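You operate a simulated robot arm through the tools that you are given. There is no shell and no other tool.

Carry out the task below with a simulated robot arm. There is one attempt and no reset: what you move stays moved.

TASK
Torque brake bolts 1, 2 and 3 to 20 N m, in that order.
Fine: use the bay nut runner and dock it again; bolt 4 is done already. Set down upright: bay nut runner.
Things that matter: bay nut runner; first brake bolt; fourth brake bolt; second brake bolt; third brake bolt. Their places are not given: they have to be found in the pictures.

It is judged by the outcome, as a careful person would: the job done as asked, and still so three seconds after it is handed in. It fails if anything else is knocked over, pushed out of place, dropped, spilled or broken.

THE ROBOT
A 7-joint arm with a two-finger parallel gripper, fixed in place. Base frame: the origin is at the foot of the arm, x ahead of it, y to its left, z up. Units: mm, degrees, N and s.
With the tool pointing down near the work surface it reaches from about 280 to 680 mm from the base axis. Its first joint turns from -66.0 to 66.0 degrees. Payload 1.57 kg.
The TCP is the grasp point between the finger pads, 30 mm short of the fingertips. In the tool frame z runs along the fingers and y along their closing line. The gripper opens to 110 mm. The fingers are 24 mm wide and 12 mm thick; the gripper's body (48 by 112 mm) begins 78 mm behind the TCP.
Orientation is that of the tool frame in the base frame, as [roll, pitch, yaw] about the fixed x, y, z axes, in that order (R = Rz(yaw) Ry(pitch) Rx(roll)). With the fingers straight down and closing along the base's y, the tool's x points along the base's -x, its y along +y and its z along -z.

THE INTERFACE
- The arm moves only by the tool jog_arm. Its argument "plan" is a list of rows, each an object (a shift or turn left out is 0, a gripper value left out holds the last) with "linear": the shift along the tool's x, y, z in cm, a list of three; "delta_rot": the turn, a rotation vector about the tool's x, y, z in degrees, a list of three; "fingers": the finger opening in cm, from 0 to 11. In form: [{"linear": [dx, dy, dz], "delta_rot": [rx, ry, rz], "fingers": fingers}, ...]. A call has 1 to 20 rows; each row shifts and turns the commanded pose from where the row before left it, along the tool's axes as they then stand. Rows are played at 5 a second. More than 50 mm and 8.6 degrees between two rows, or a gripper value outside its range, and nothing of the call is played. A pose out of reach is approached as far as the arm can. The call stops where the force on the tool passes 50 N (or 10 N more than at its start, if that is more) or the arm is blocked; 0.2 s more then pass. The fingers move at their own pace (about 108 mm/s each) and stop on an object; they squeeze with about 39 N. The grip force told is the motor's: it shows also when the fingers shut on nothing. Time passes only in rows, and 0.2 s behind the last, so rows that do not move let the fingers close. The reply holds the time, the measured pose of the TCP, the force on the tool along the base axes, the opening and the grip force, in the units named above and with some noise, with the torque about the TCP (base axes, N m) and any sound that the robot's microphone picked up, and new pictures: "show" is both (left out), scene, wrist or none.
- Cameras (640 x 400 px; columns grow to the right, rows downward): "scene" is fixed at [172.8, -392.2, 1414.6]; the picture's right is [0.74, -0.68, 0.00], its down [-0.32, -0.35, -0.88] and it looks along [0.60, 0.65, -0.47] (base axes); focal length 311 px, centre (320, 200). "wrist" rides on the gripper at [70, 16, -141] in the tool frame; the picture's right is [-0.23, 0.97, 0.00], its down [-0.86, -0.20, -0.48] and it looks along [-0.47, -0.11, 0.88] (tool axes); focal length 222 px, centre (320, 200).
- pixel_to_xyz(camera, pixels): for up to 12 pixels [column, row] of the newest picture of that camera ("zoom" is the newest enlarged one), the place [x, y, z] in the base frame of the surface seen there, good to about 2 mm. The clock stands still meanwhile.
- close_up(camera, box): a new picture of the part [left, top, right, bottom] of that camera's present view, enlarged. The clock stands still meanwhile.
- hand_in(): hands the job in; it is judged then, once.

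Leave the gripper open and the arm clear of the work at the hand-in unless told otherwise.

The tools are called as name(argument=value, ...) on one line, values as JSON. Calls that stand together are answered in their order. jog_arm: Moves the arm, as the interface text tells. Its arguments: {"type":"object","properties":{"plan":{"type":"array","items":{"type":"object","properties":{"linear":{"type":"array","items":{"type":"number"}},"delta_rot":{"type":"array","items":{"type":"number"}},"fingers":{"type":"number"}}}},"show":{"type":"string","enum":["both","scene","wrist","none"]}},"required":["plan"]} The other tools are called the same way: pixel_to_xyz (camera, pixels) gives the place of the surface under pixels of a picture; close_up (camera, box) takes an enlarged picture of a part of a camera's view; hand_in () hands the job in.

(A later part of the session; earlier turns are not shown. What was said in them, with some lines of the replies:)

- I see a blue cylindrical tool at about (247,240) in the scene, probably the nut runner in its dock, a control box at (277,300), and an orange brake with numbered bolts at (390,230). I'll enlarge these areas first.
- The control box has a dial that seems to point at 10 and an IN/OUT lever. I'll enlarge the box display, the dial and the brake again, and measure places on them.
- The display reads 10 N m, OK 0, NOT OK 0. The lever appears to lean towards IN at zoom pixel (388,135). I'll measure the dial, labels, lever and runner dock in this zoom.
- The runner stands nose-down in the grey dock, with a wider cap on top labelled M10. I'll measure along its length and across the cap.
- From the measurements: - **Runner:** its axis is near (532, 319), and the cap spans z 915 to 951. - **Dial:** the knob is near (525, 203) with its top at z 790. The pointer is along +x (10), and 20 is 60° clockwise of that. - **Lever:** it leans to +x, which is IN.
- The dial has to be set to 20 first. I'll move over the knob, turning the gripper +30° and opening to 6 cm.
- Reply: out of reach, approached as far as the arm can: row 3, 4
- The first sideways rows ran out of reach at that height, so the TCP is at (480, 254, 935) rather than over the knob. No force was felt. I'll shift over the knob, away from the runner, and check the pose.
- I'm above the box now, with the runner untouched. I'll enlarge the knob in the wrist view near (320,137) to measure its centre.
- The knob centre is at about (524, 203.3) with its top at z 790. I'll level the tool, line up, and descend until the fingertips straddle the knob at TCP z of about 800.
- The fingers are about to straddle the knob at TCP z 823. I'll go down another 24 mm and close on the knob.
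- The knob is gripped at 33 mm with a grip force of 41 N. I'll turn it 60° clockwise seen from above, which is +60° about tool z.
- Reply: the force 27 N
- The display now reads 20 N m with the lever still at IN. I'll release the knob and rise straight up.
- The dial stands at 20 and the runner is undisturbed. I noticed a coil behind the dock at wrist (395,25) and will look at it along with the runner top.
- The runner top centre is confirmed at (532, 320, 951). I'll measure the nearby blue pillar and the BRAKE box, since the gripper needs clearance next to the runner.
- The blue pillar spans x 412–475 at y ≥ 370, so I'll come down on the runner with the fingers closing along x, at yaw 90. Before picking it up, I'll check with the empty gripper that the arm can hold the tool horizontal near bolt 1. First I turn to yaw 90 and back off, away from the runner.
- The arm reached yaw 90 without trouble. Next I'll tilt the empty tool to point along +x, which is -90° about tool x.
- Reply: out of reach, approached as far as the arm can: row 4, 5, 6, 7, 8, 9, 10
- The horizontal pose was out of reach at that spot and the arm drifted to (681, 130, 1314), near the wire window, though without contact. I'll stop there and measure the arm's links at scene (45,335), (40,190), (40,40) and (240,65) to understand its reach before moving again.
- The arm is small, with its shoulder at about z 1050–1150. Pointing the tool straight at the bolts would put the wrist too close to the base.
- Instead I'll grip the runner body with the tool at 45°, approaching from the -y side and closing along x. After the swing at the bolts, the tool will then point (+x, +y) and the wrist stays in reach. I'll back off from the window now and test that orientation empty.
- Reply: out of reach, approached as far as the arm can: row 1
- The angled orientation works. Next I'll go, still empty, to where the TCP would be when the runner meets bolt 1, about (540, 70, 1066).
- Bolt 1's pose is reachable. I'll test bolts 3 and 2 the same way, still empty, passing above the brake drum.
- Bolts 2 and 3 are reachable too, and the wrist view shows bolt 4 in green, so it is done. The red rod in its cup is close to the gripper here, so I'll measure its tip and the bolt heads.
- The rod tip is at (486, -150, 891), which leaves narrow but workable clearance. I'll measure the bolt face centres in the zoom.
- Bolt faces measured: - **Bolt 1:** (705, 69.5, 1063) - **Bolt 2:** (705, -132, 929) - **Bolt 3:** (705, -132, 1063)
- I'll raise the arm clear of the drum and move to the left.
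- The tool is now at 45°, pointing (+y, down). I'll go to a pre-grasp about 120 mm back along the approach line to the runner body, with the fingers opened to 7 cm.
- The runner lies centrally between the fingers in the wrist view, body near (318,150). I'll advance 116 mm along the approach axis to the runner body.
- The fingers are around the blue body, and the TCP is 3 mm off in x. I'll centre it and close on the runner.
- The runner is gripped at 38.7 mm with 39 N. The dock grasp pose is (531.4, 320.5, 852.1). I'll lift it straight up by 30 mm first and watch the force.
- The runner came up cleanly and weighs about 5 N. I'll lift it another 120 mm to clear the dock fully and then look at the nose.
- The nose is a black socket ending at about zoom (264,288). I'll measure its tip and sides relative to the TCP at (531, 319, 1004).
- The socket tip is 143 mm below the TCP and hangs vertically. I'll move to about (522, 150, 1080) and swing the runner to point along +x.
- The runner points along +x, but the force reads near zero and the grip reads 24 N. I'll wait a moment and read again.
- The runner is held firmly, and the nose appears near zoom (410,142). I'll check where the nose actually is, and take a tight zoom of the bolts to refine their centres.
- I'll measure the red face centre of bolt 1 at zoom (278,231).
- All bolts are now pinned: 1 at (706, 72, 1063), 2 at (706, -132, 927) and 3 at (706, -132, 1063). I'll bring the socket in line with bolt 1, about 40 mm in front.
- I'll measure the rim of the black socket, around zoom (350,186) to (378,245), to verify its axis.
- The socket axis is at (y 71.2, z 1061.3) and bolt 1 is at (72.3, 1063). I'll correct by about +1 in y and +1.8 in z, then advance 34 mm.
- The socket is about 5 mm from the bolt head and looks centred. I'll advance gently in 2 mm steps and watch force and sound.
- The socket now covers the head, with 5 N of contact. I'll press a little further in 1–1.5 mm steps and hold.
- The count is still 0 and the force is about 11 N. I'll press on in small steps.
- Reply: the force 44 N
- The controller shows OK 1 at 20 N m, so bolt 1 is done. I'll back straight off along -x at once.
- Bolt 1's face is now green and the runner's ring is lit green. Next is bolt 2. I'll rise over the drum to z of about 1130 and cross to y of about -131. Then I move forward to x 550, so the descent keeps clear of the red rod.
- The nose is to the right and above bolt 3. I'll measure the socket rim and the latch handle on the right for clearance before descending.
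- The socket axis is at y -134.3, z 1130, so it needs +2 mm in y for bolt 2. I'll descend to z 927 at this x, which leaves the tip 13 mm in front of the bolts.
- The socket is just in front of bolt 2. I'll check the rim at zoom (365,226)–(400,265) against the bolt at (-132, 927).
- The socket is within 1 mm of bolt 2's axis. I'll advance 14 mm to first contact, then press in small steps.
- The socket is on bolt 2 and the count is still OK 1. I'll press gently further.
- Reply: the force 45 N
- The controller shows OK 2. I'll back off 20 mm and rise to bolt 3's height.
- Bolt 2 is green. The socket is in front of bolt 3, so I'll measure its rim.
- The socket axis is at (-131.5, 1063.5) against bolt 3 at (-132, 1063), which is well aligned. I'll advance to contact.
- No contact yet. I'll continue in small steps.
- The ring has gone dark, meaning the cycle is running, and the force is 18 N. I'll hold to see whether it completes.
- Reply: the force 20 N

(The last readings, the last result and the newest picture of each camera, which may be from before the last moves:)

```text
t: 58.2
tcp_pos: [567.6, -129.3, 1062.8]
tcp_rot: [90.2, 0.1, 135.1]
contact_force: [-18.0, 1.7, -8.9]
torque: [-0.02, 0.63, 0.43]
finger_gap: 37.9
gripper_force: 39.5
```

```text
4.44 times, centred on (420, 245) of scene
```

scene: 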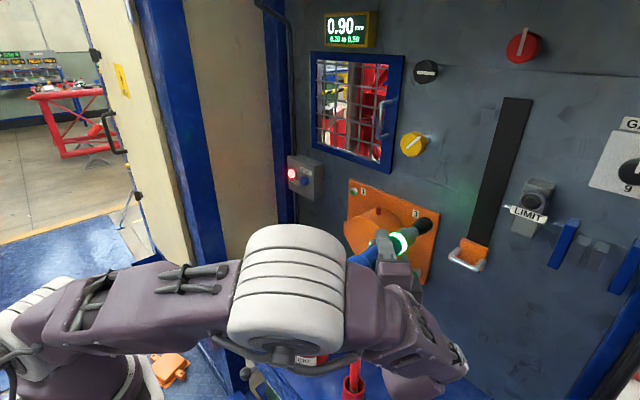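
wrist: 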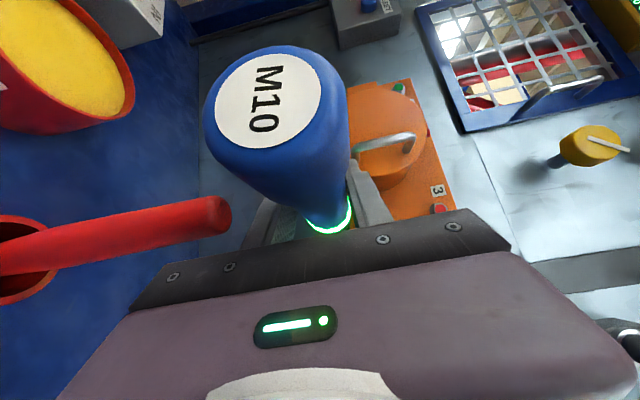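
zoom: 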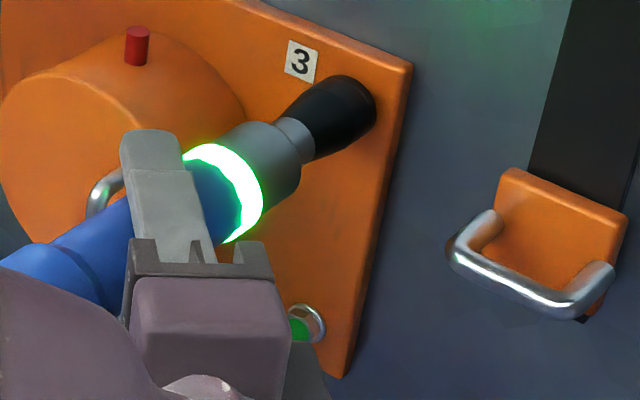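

The ring is green again. I'll back off about 43 mm, rise above the drum, and check the bolts and the count.

jog_arm(plan=[{"linear": [0.35, 0, -0.35]}, {"linear": [0.7, 0, -0.7]}, {"linear": [1.0, 0, -1.0]}, {"linear": [1.0, 0, -1.0]}, {"linear": [0, 3.4, 0]}, {"linear": [0, 3.4, 0]}, {"linear": [2.83, 0, 2.83]}, {"linear": [2.83, 0, 2.83]}, {"linear": [2.83, 0, 2.83]}, {"linear": [2.83, 0, 2.83]}, {"linear": [2.83, 0, 2.83]}, {"linear": [2.83, 0, 2.83]}, {"linear": [2.83, 0, 2.83]}, {}])

close_up(camera="scene", box=[330, 160, 450, 290])

close_up(camera="scene", box=[235, 255, 309, 330])

```text
t: 61.2
tcp_pos: [525.1, 152.3, 1130.7]
tcp_rot: [90.0, 0.0, 135.0]
contact_force: [0.1, -0.4, -5.3]
torque: [0.01, -0.02, 0.0]
finger_gap: 38.0
gripper_force: 39.1
```

scene: 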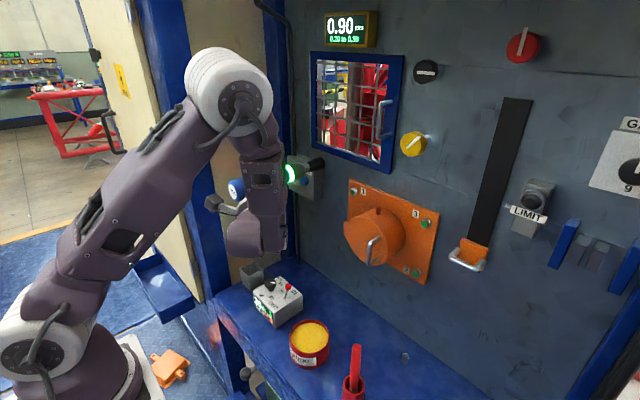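
wrist: 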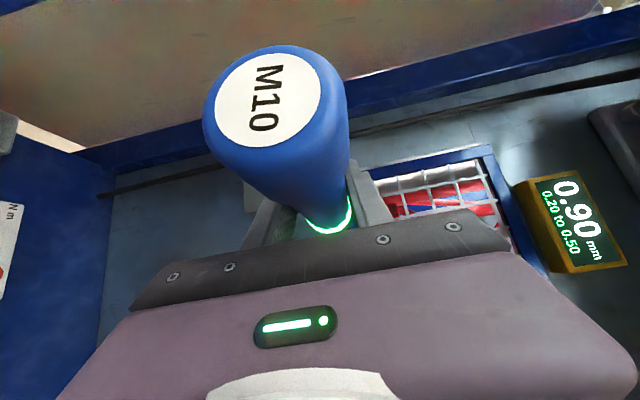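

```text
3.08 times, centred on (390, 225) of scene
```

zoom: 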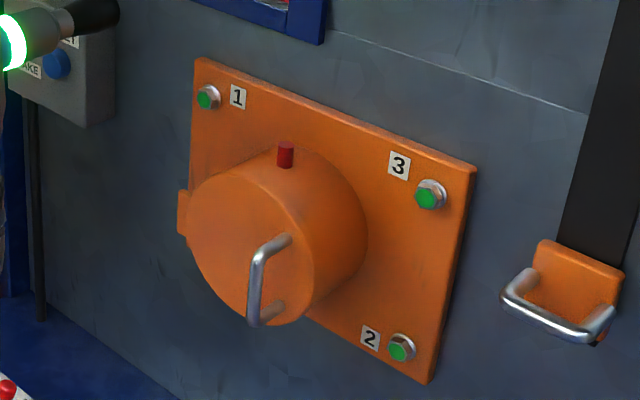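

```text
5.33 times, centred on (272, 292) of scene
```

zoom: 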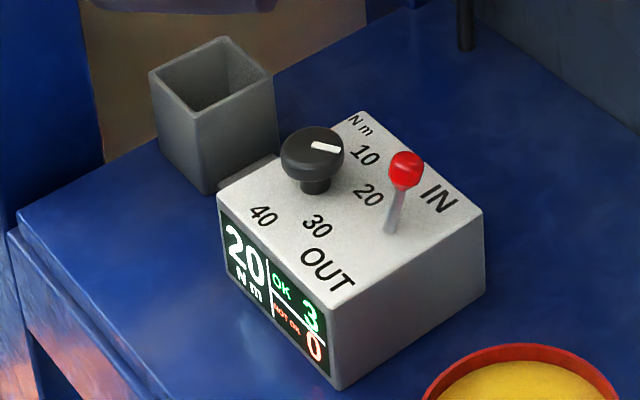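

All bolts are green and the controller reads OK 3, NOT OK 0. Next I'll swing the runner back upright, nose down.

jog_arm(plan=[{"delta_rot": [4.243, 0, 4.243]}, {"delta_rot": [4.243, 0, 4.243]}, {"delta_rot": [4.243, 0, 4.243]}, {"delta_rot": [4.243, 0, 4.243]}, {"delta_rot": [4.243, 0, 4.243]}, {"delta_rot": [4.243, 0, 4.243]}, {"delta_rot": [4.243, 0, 4.243]}, {"delta_rot": [4.243, 0, 4.243]}, {"delta_rot": [4.243, 0, 4.243]}, {"delta_rot": [4.243, 0, 4.243]}, {"delta_rot": [4.243, 0, 4.243]}, {"delta_rot": [4.243, 0, 4.243]}, {"delta_rot": [4.243, 0, 4.243]}, {"delta_rot": [4.243, 0, 4.243]}, {"delta_rot": [4.243, 0, 4.243]}, {}, {}])

```text
t: 64.8
tcp_pos: [524.7, 150.3, 1131.6]
tcp_rot: [-179.9, -45.0, 90.1]
contact_force: [0.6, 0.4, -5.2]
torque: [0.02, -0.02, 0.01]
finger_gap: 38.4
gripper_force: 39.2
```

scene: 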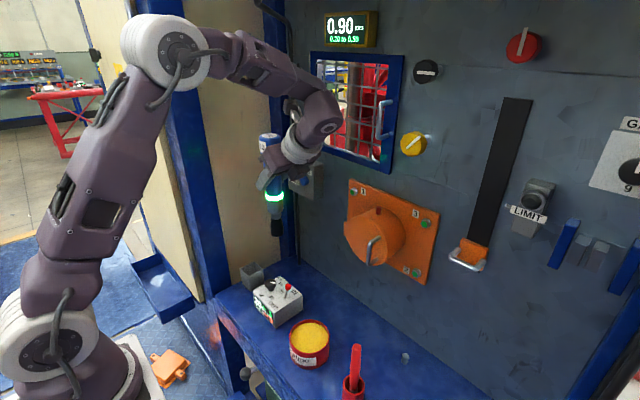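
wrist: 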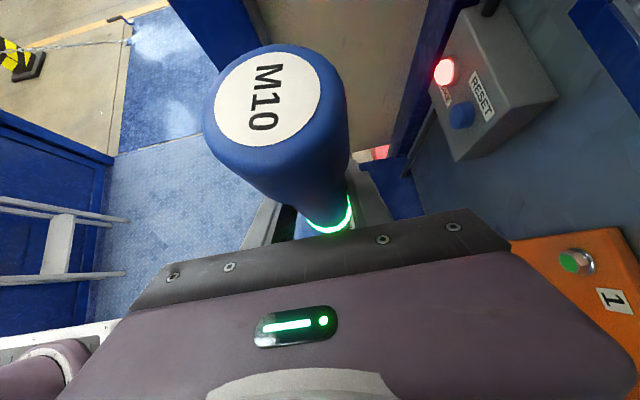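

The runner is upright again. I'll move it above the dock to about (531.4, 320.3, 1004).

jog_arm(plan=[{"linear": [0.6, 0.134, 4.21]}, {"linear": [0.6, 0.134, 4.21]}, {"linear": [0.6, 0.134, 4.21]}, {"linear": [0.6, 0.134, 4.21]}, {"linear": [0.6, 0.134, 4.21]}, {}, {}, {}])

close_up(camera="scene", box=[215, 180, 315, 290])

```text
t: 66.6
tcp_pos: [532.3, 319.2, 1002.7]
tcp_rot: [180.0, -45.0, 90.1]
contact_force: [-0.1, -0.2, -4.9]
torque: [0.04, 0.0, 0.01]
finger_gap: 38.1
gripper_force: 39.2
```

scene: 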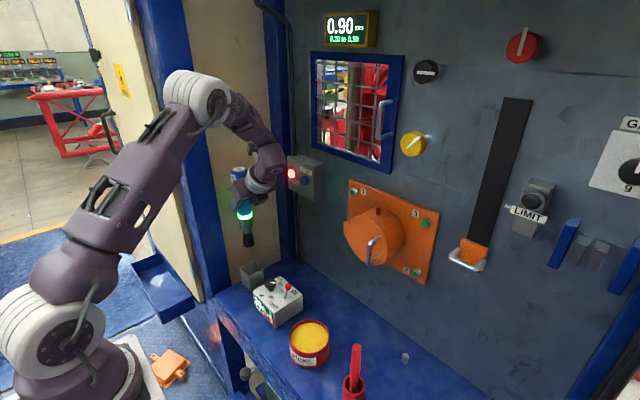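
wrist: 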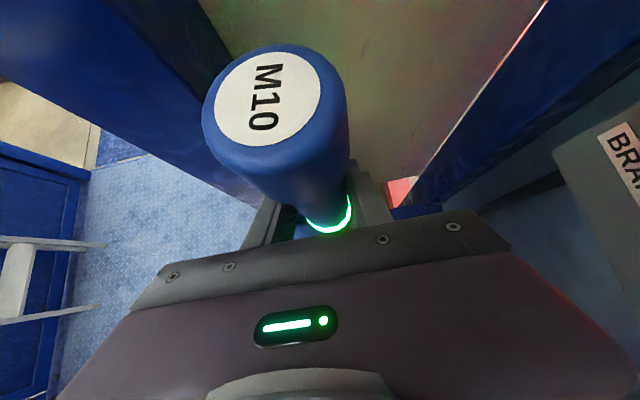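

```text
3.64 times, centred on (265, 235) of scene
```

zoom: 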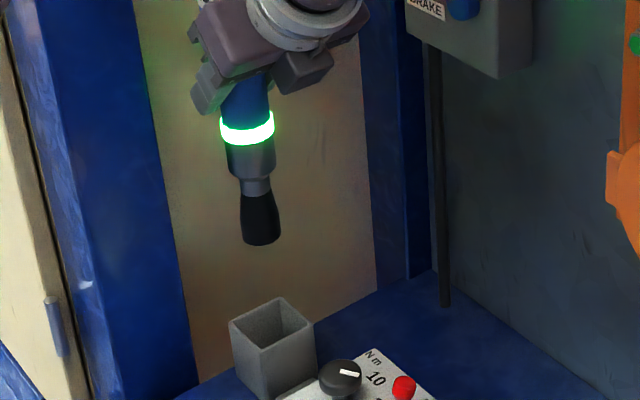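

I'll measure the dock's rim corners and the socket tip to line them up.

pixel_to_xyz(camera="zoom", pixels=[[233, 322], [263, 346], [312, 325], [281, 300], [250, 334], [290, 334], [261, 241], [243, 236], [278, 236], [262, 215], [252, 215]])

```text
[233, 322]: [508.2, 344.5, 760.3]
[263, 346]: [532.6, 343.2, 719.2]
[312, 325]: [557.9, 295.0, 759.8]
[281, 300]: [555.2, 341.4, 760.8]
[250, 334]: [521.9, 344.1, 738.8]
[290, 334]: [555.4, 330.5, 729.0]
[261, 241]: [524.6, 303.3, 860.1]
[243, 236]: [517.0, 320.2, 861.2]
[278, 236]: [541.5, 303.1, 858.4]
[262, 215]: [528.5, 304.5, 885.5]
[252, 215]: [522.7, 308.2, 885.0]
```

The dock centre is (532.7, 319.7) and the socket axis is about (531.8, 317.8). I'll shift +1.5 mm in y and lower 100 mm, to just inside the rim.

jog_arm(plan=[{"linear": [0.12, 0.03, 0.12]}, {"linear": [-1.4, 0, 1.4]}, {"linear": [-1.4, 0, 1.4]}, {"linear": [-1.4, 0, 1.4]}, {"linear": [-1.4, 0, 1.4]}, {"linear": [-0.7, 0, 0.7]}, {}, {}])

close_up(camera="scene", box=[215, 200, 315, 310])

```text
t: 68.4
tcp_pos: [533.5, 321.5, 913.1]
tcp_rot: [179.8, -45.0, 90.1]
contact_force: [-0.1, 0.4, -5.3]
torque: [0.0, -0.03, -0.02]
finger_gap: 38.1
gripper_force: 38.9
```

scene: 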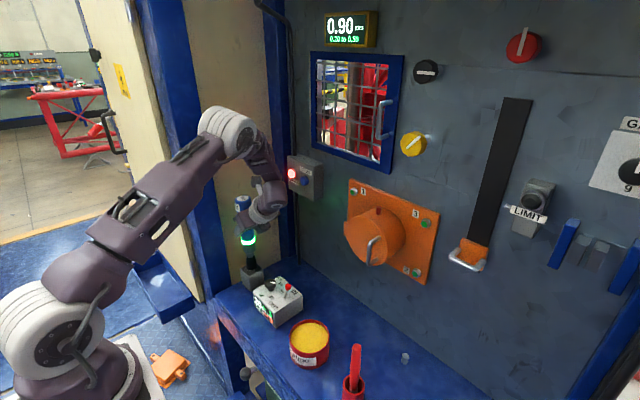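
wrist: 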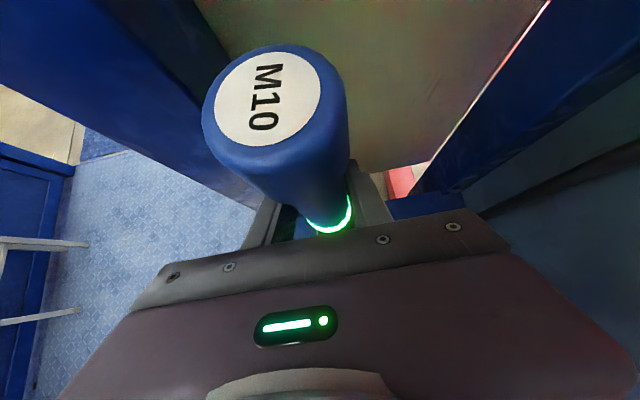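

```text
3.64 times, centred on (265, 255) of scene
```

zoom: 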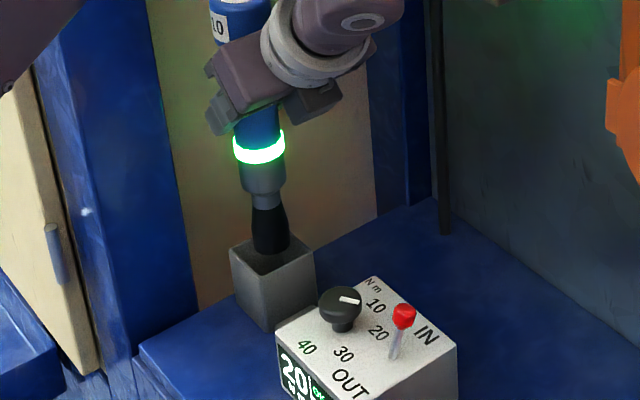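

The socket is centred over the dock opening. I'll lower another 48 mm while watching the force.

jog_arm(plan=[{"linear": [-0.85, -0.08, 0.85]}, {"linear": [-0.85, 0, 0.85]}, {"linear": [-0.85, 0, 0.85]}, {"linear": [-0.85, 0, 0.85]}, {}, {}])

close_up(camera="scene", box=[215, 200, 315, 310])

```text
t: 69.8
tcp_pos: [530.4, 322.7, 866.5]
tcp_rot: [179.9, -44.9, 90.2]
contact_force: [0.2, -0.4, -5.3]
torque: [-0.01, 0.0, -0.03]
finger_gap: 38.1
gripper_force: 39.2
```

scene: 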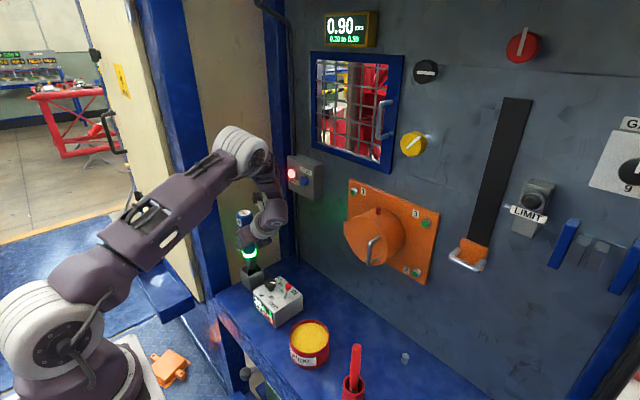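
wrist: 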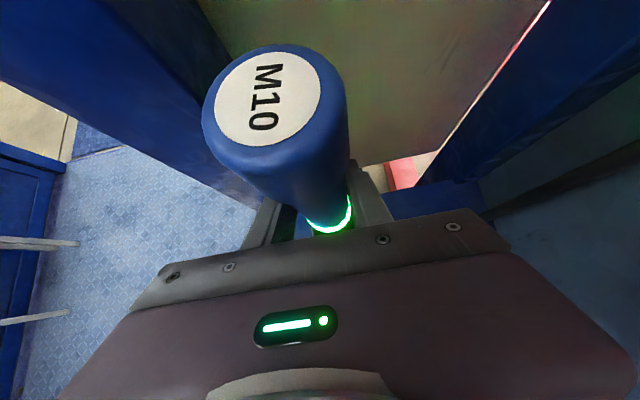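

```text
3.64 times, centred on (265, 255) of scene
```

zoom: 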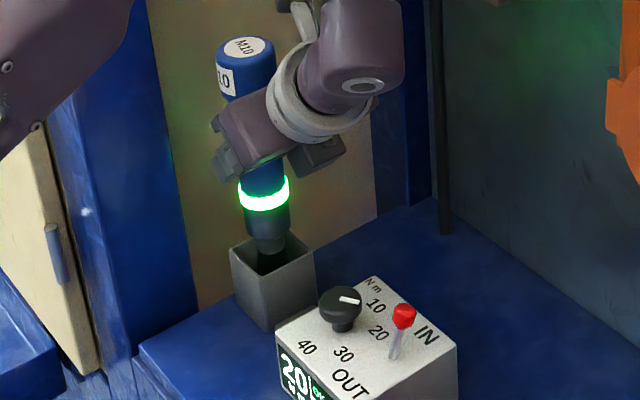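

No side forces. I'll lower the last 14 mm slowly until the weight is taken by the dock.

jog_arm(plan=[{"linear": [-0.3, 0, 0.3]}, {"linear": [-0.3, 0, 0.3]}, {"linear": [-0.15, 0, 0.15]}, {"linear": [-0.12, 0, 0.12]}, {}], show="scene")

```text
t: 71.0
tcp_pos: [531.1, 323.2, 853.7]
tcp_rot: [179.9, -44.8, 90.1]
contact_force: [-0.5, -0.1, -4.6]
torque: [-0.01, 0.02, -0.03]
finger_gap: 37.7
gripper_force: 38.9
```

scene: 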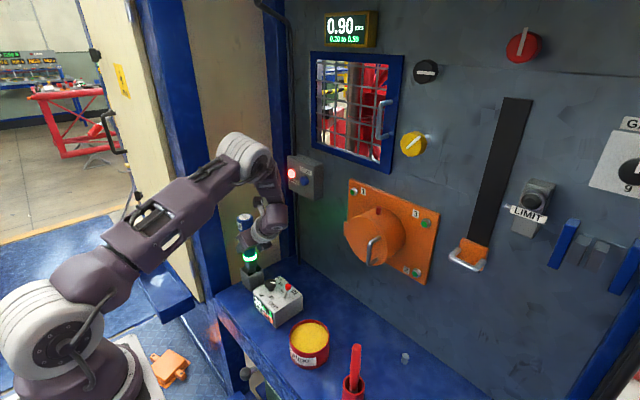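

The weight is still on the gripper. I'll go down in 1 mm steps.

jog_arm(plan=[{"linear": [-0.07, 0, 0.07]}, {}, {"linear": [-0.07, 0, 0.07]}, {}], show="scene")

```text
t: 72.0
tcp_pos: [530.9, 322.8, 852.2]
tcp_rot: [179.7, -45.0, 90.2]
contact_force: [-1.5, -5.6, 12.7]
torque: [-0.52, 0.39, 0.08]
finger_gap: 38.0
gripper_force: 38.6
```

scene: 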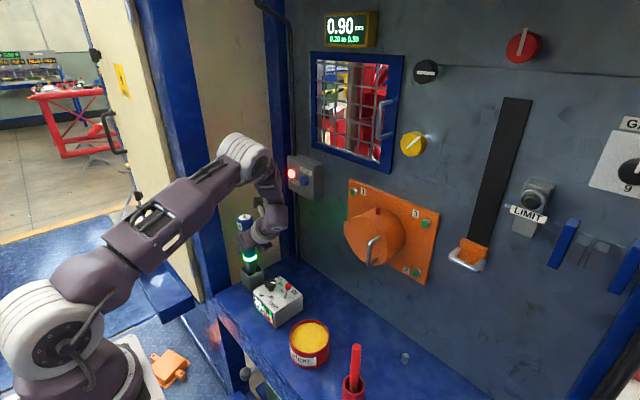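

It's seated: the dock now pushes up with 13 N at z 852. I'll ease up by 0.7 mm and open the fingers gently.

jog_arm(plan=[{"linear": [0.05, 0, -0.05]}, {"fingers": 4.2}, {"fingers": 4.8}, {"fingers": 5.5}, {"fingers": 7}, {}, {}])

close_up(camera="scene", box=[215, 200, 315, 310])

```text
t: 73.6
tcp_pos: [530.8, 322.9, 853.0]
tcp_rot: [179.8, -44.9, 90.1]
contact_force: [0.9, 0.7, 0.5]
torque: [0.0, 0.01, -0.01]
finger_gap: 70.0
gripper_force: 0.0
```

scene: 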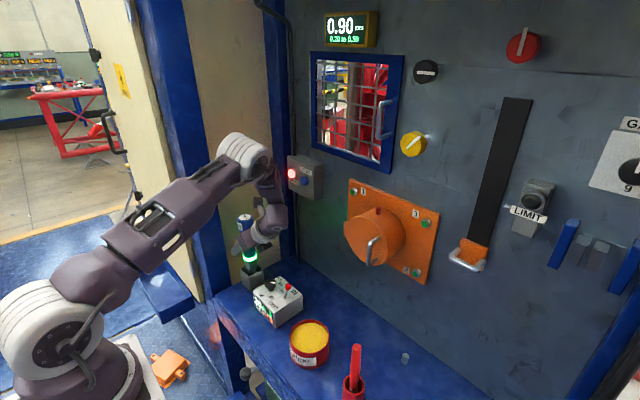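
wrist: 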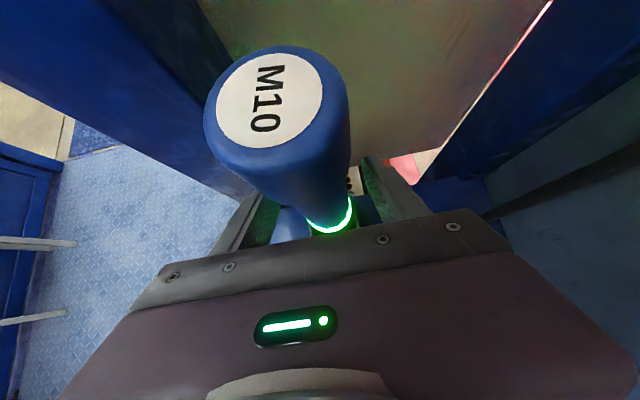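

```text
3.64 times, centred on (265, 255) of scene
```

zoom: 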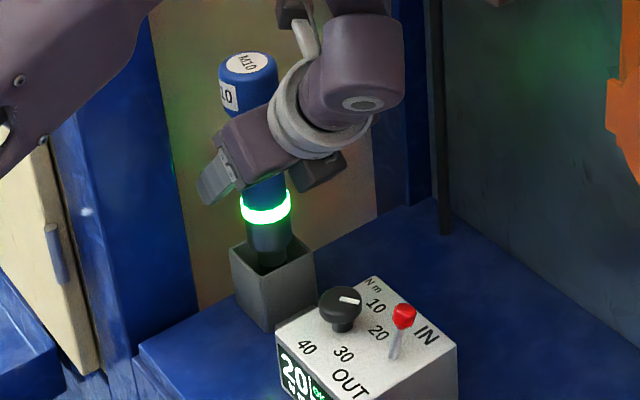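

The runner stands in the dock on its own. I'll retreat straight back along the approach axis by 150 mm.

jog_arm(plan=[{"linear": [0, 0, -2.5]}, {"linear": [0, 0, -3]}, {"linear": [0, 0, -3]}, {"linear": [0, 0, -3]}, {"linear": [0, 0, -4]}, {"linear": [0, 0, -4]}, {}])

close_up(camera="scene", box=[215, 200, 315, 330])

```text
t: 75.2
tcp_pos: [530.3, 182.5, 990.8]
tcp_rot: [179.9, -45.1, 90.1]
contact_force: [0.3, 0.0, -0.6]
torque: [-0.04, -0.01, -0.02]
finger_gap: 70.0
gripper_force: 0.1
```

scene: 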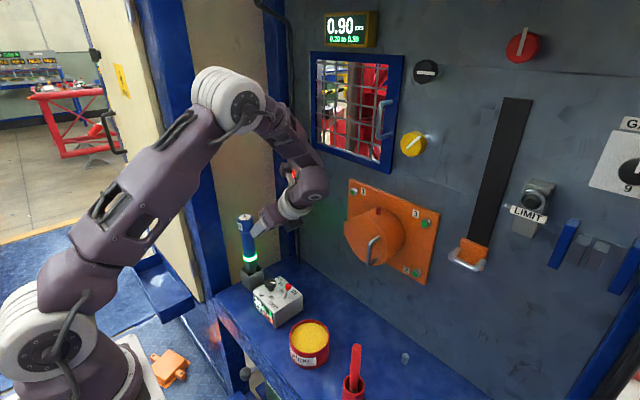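
wrist: 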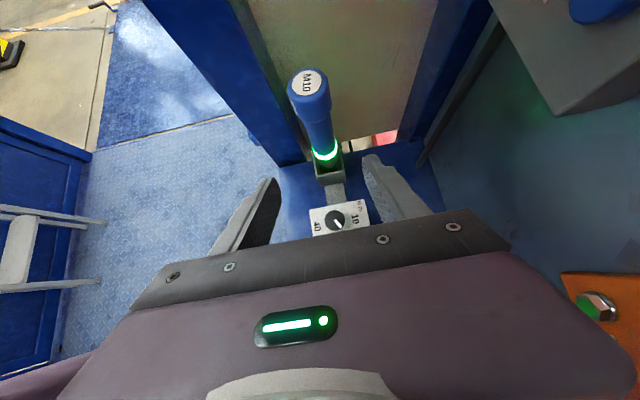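

```text
3.08 times, centred on (265, 265) of scene
```

zoom: 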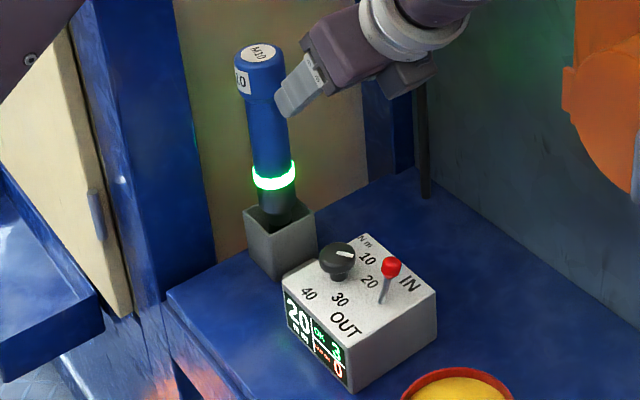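

The runner is docked upright and everything on the bench is in place. I'll move the arm further clear and wait a moment.

jog_arm(plan=[{"linear": [1.37, -2, -2.87]}, {"linear": [1.37, -2, -2.87]}, {"linear": [1.37, -2, -2.87]}, {}, {}, {}])

close_up(camera="scene", box=[215, 160, 455, 330])

```text
t: 76.6
tcp_pos: [471.5, 149.1, 1081.3]
tcp_rot: [179.8, -45.0, 90.1]
contact_force: [0.6, 0.3, 0.2]
torque: [0.03, -0.01, 0.03]
finger_gap: 69.9
gripper_force: 0.0
```

scene: 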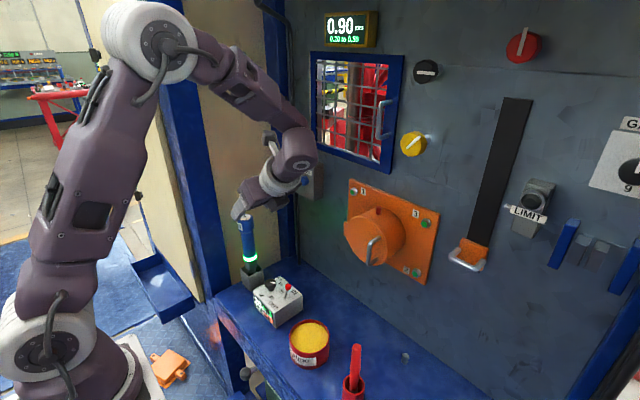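
wrist: 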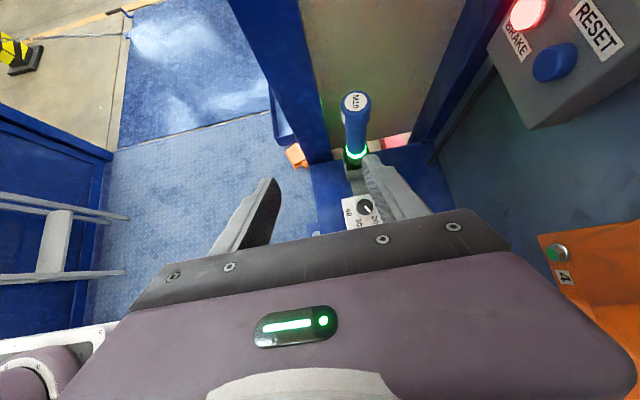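

```text
2.35 times, centred on (335, 245) of scene
```

zoom: 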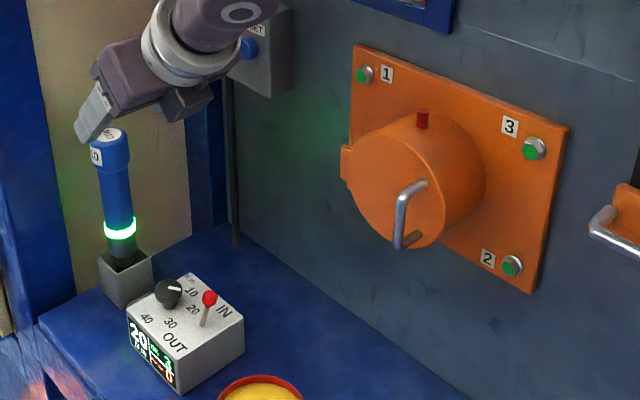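

All four bolts are green and the controller reads 20 N m, OK 3, NOT OK 0. The runner is upright in its dock, the gripper is open and the arm is clear. I'm handing the job in.

hand_in()

```text
The job is handed in.
```

Brake bolts 1, 2 and 3 were torqued to 20 N m, in that order, and the job is handed in. I don't have the judging result.

- **Bolts:** The controller read 20 N m, OK 3, NOT OK 0, and all four bolt faces show green. I didn't touch bolt 4.
- **Settings:** The controller dial was at 10, so I turned it to 20 before starting. I left it at 20. The lever stayed at IN throughout.
- **Nut runner:** It is back in its dock, upright and standing on its own.
- **Other items:** I saw nothing knocked over or moved. The gripper is open and the arm is clear of the work.

During an early reach test with the empty gripper, the arm drifted close to the wire window. It stopped short, and no contact force was felt.
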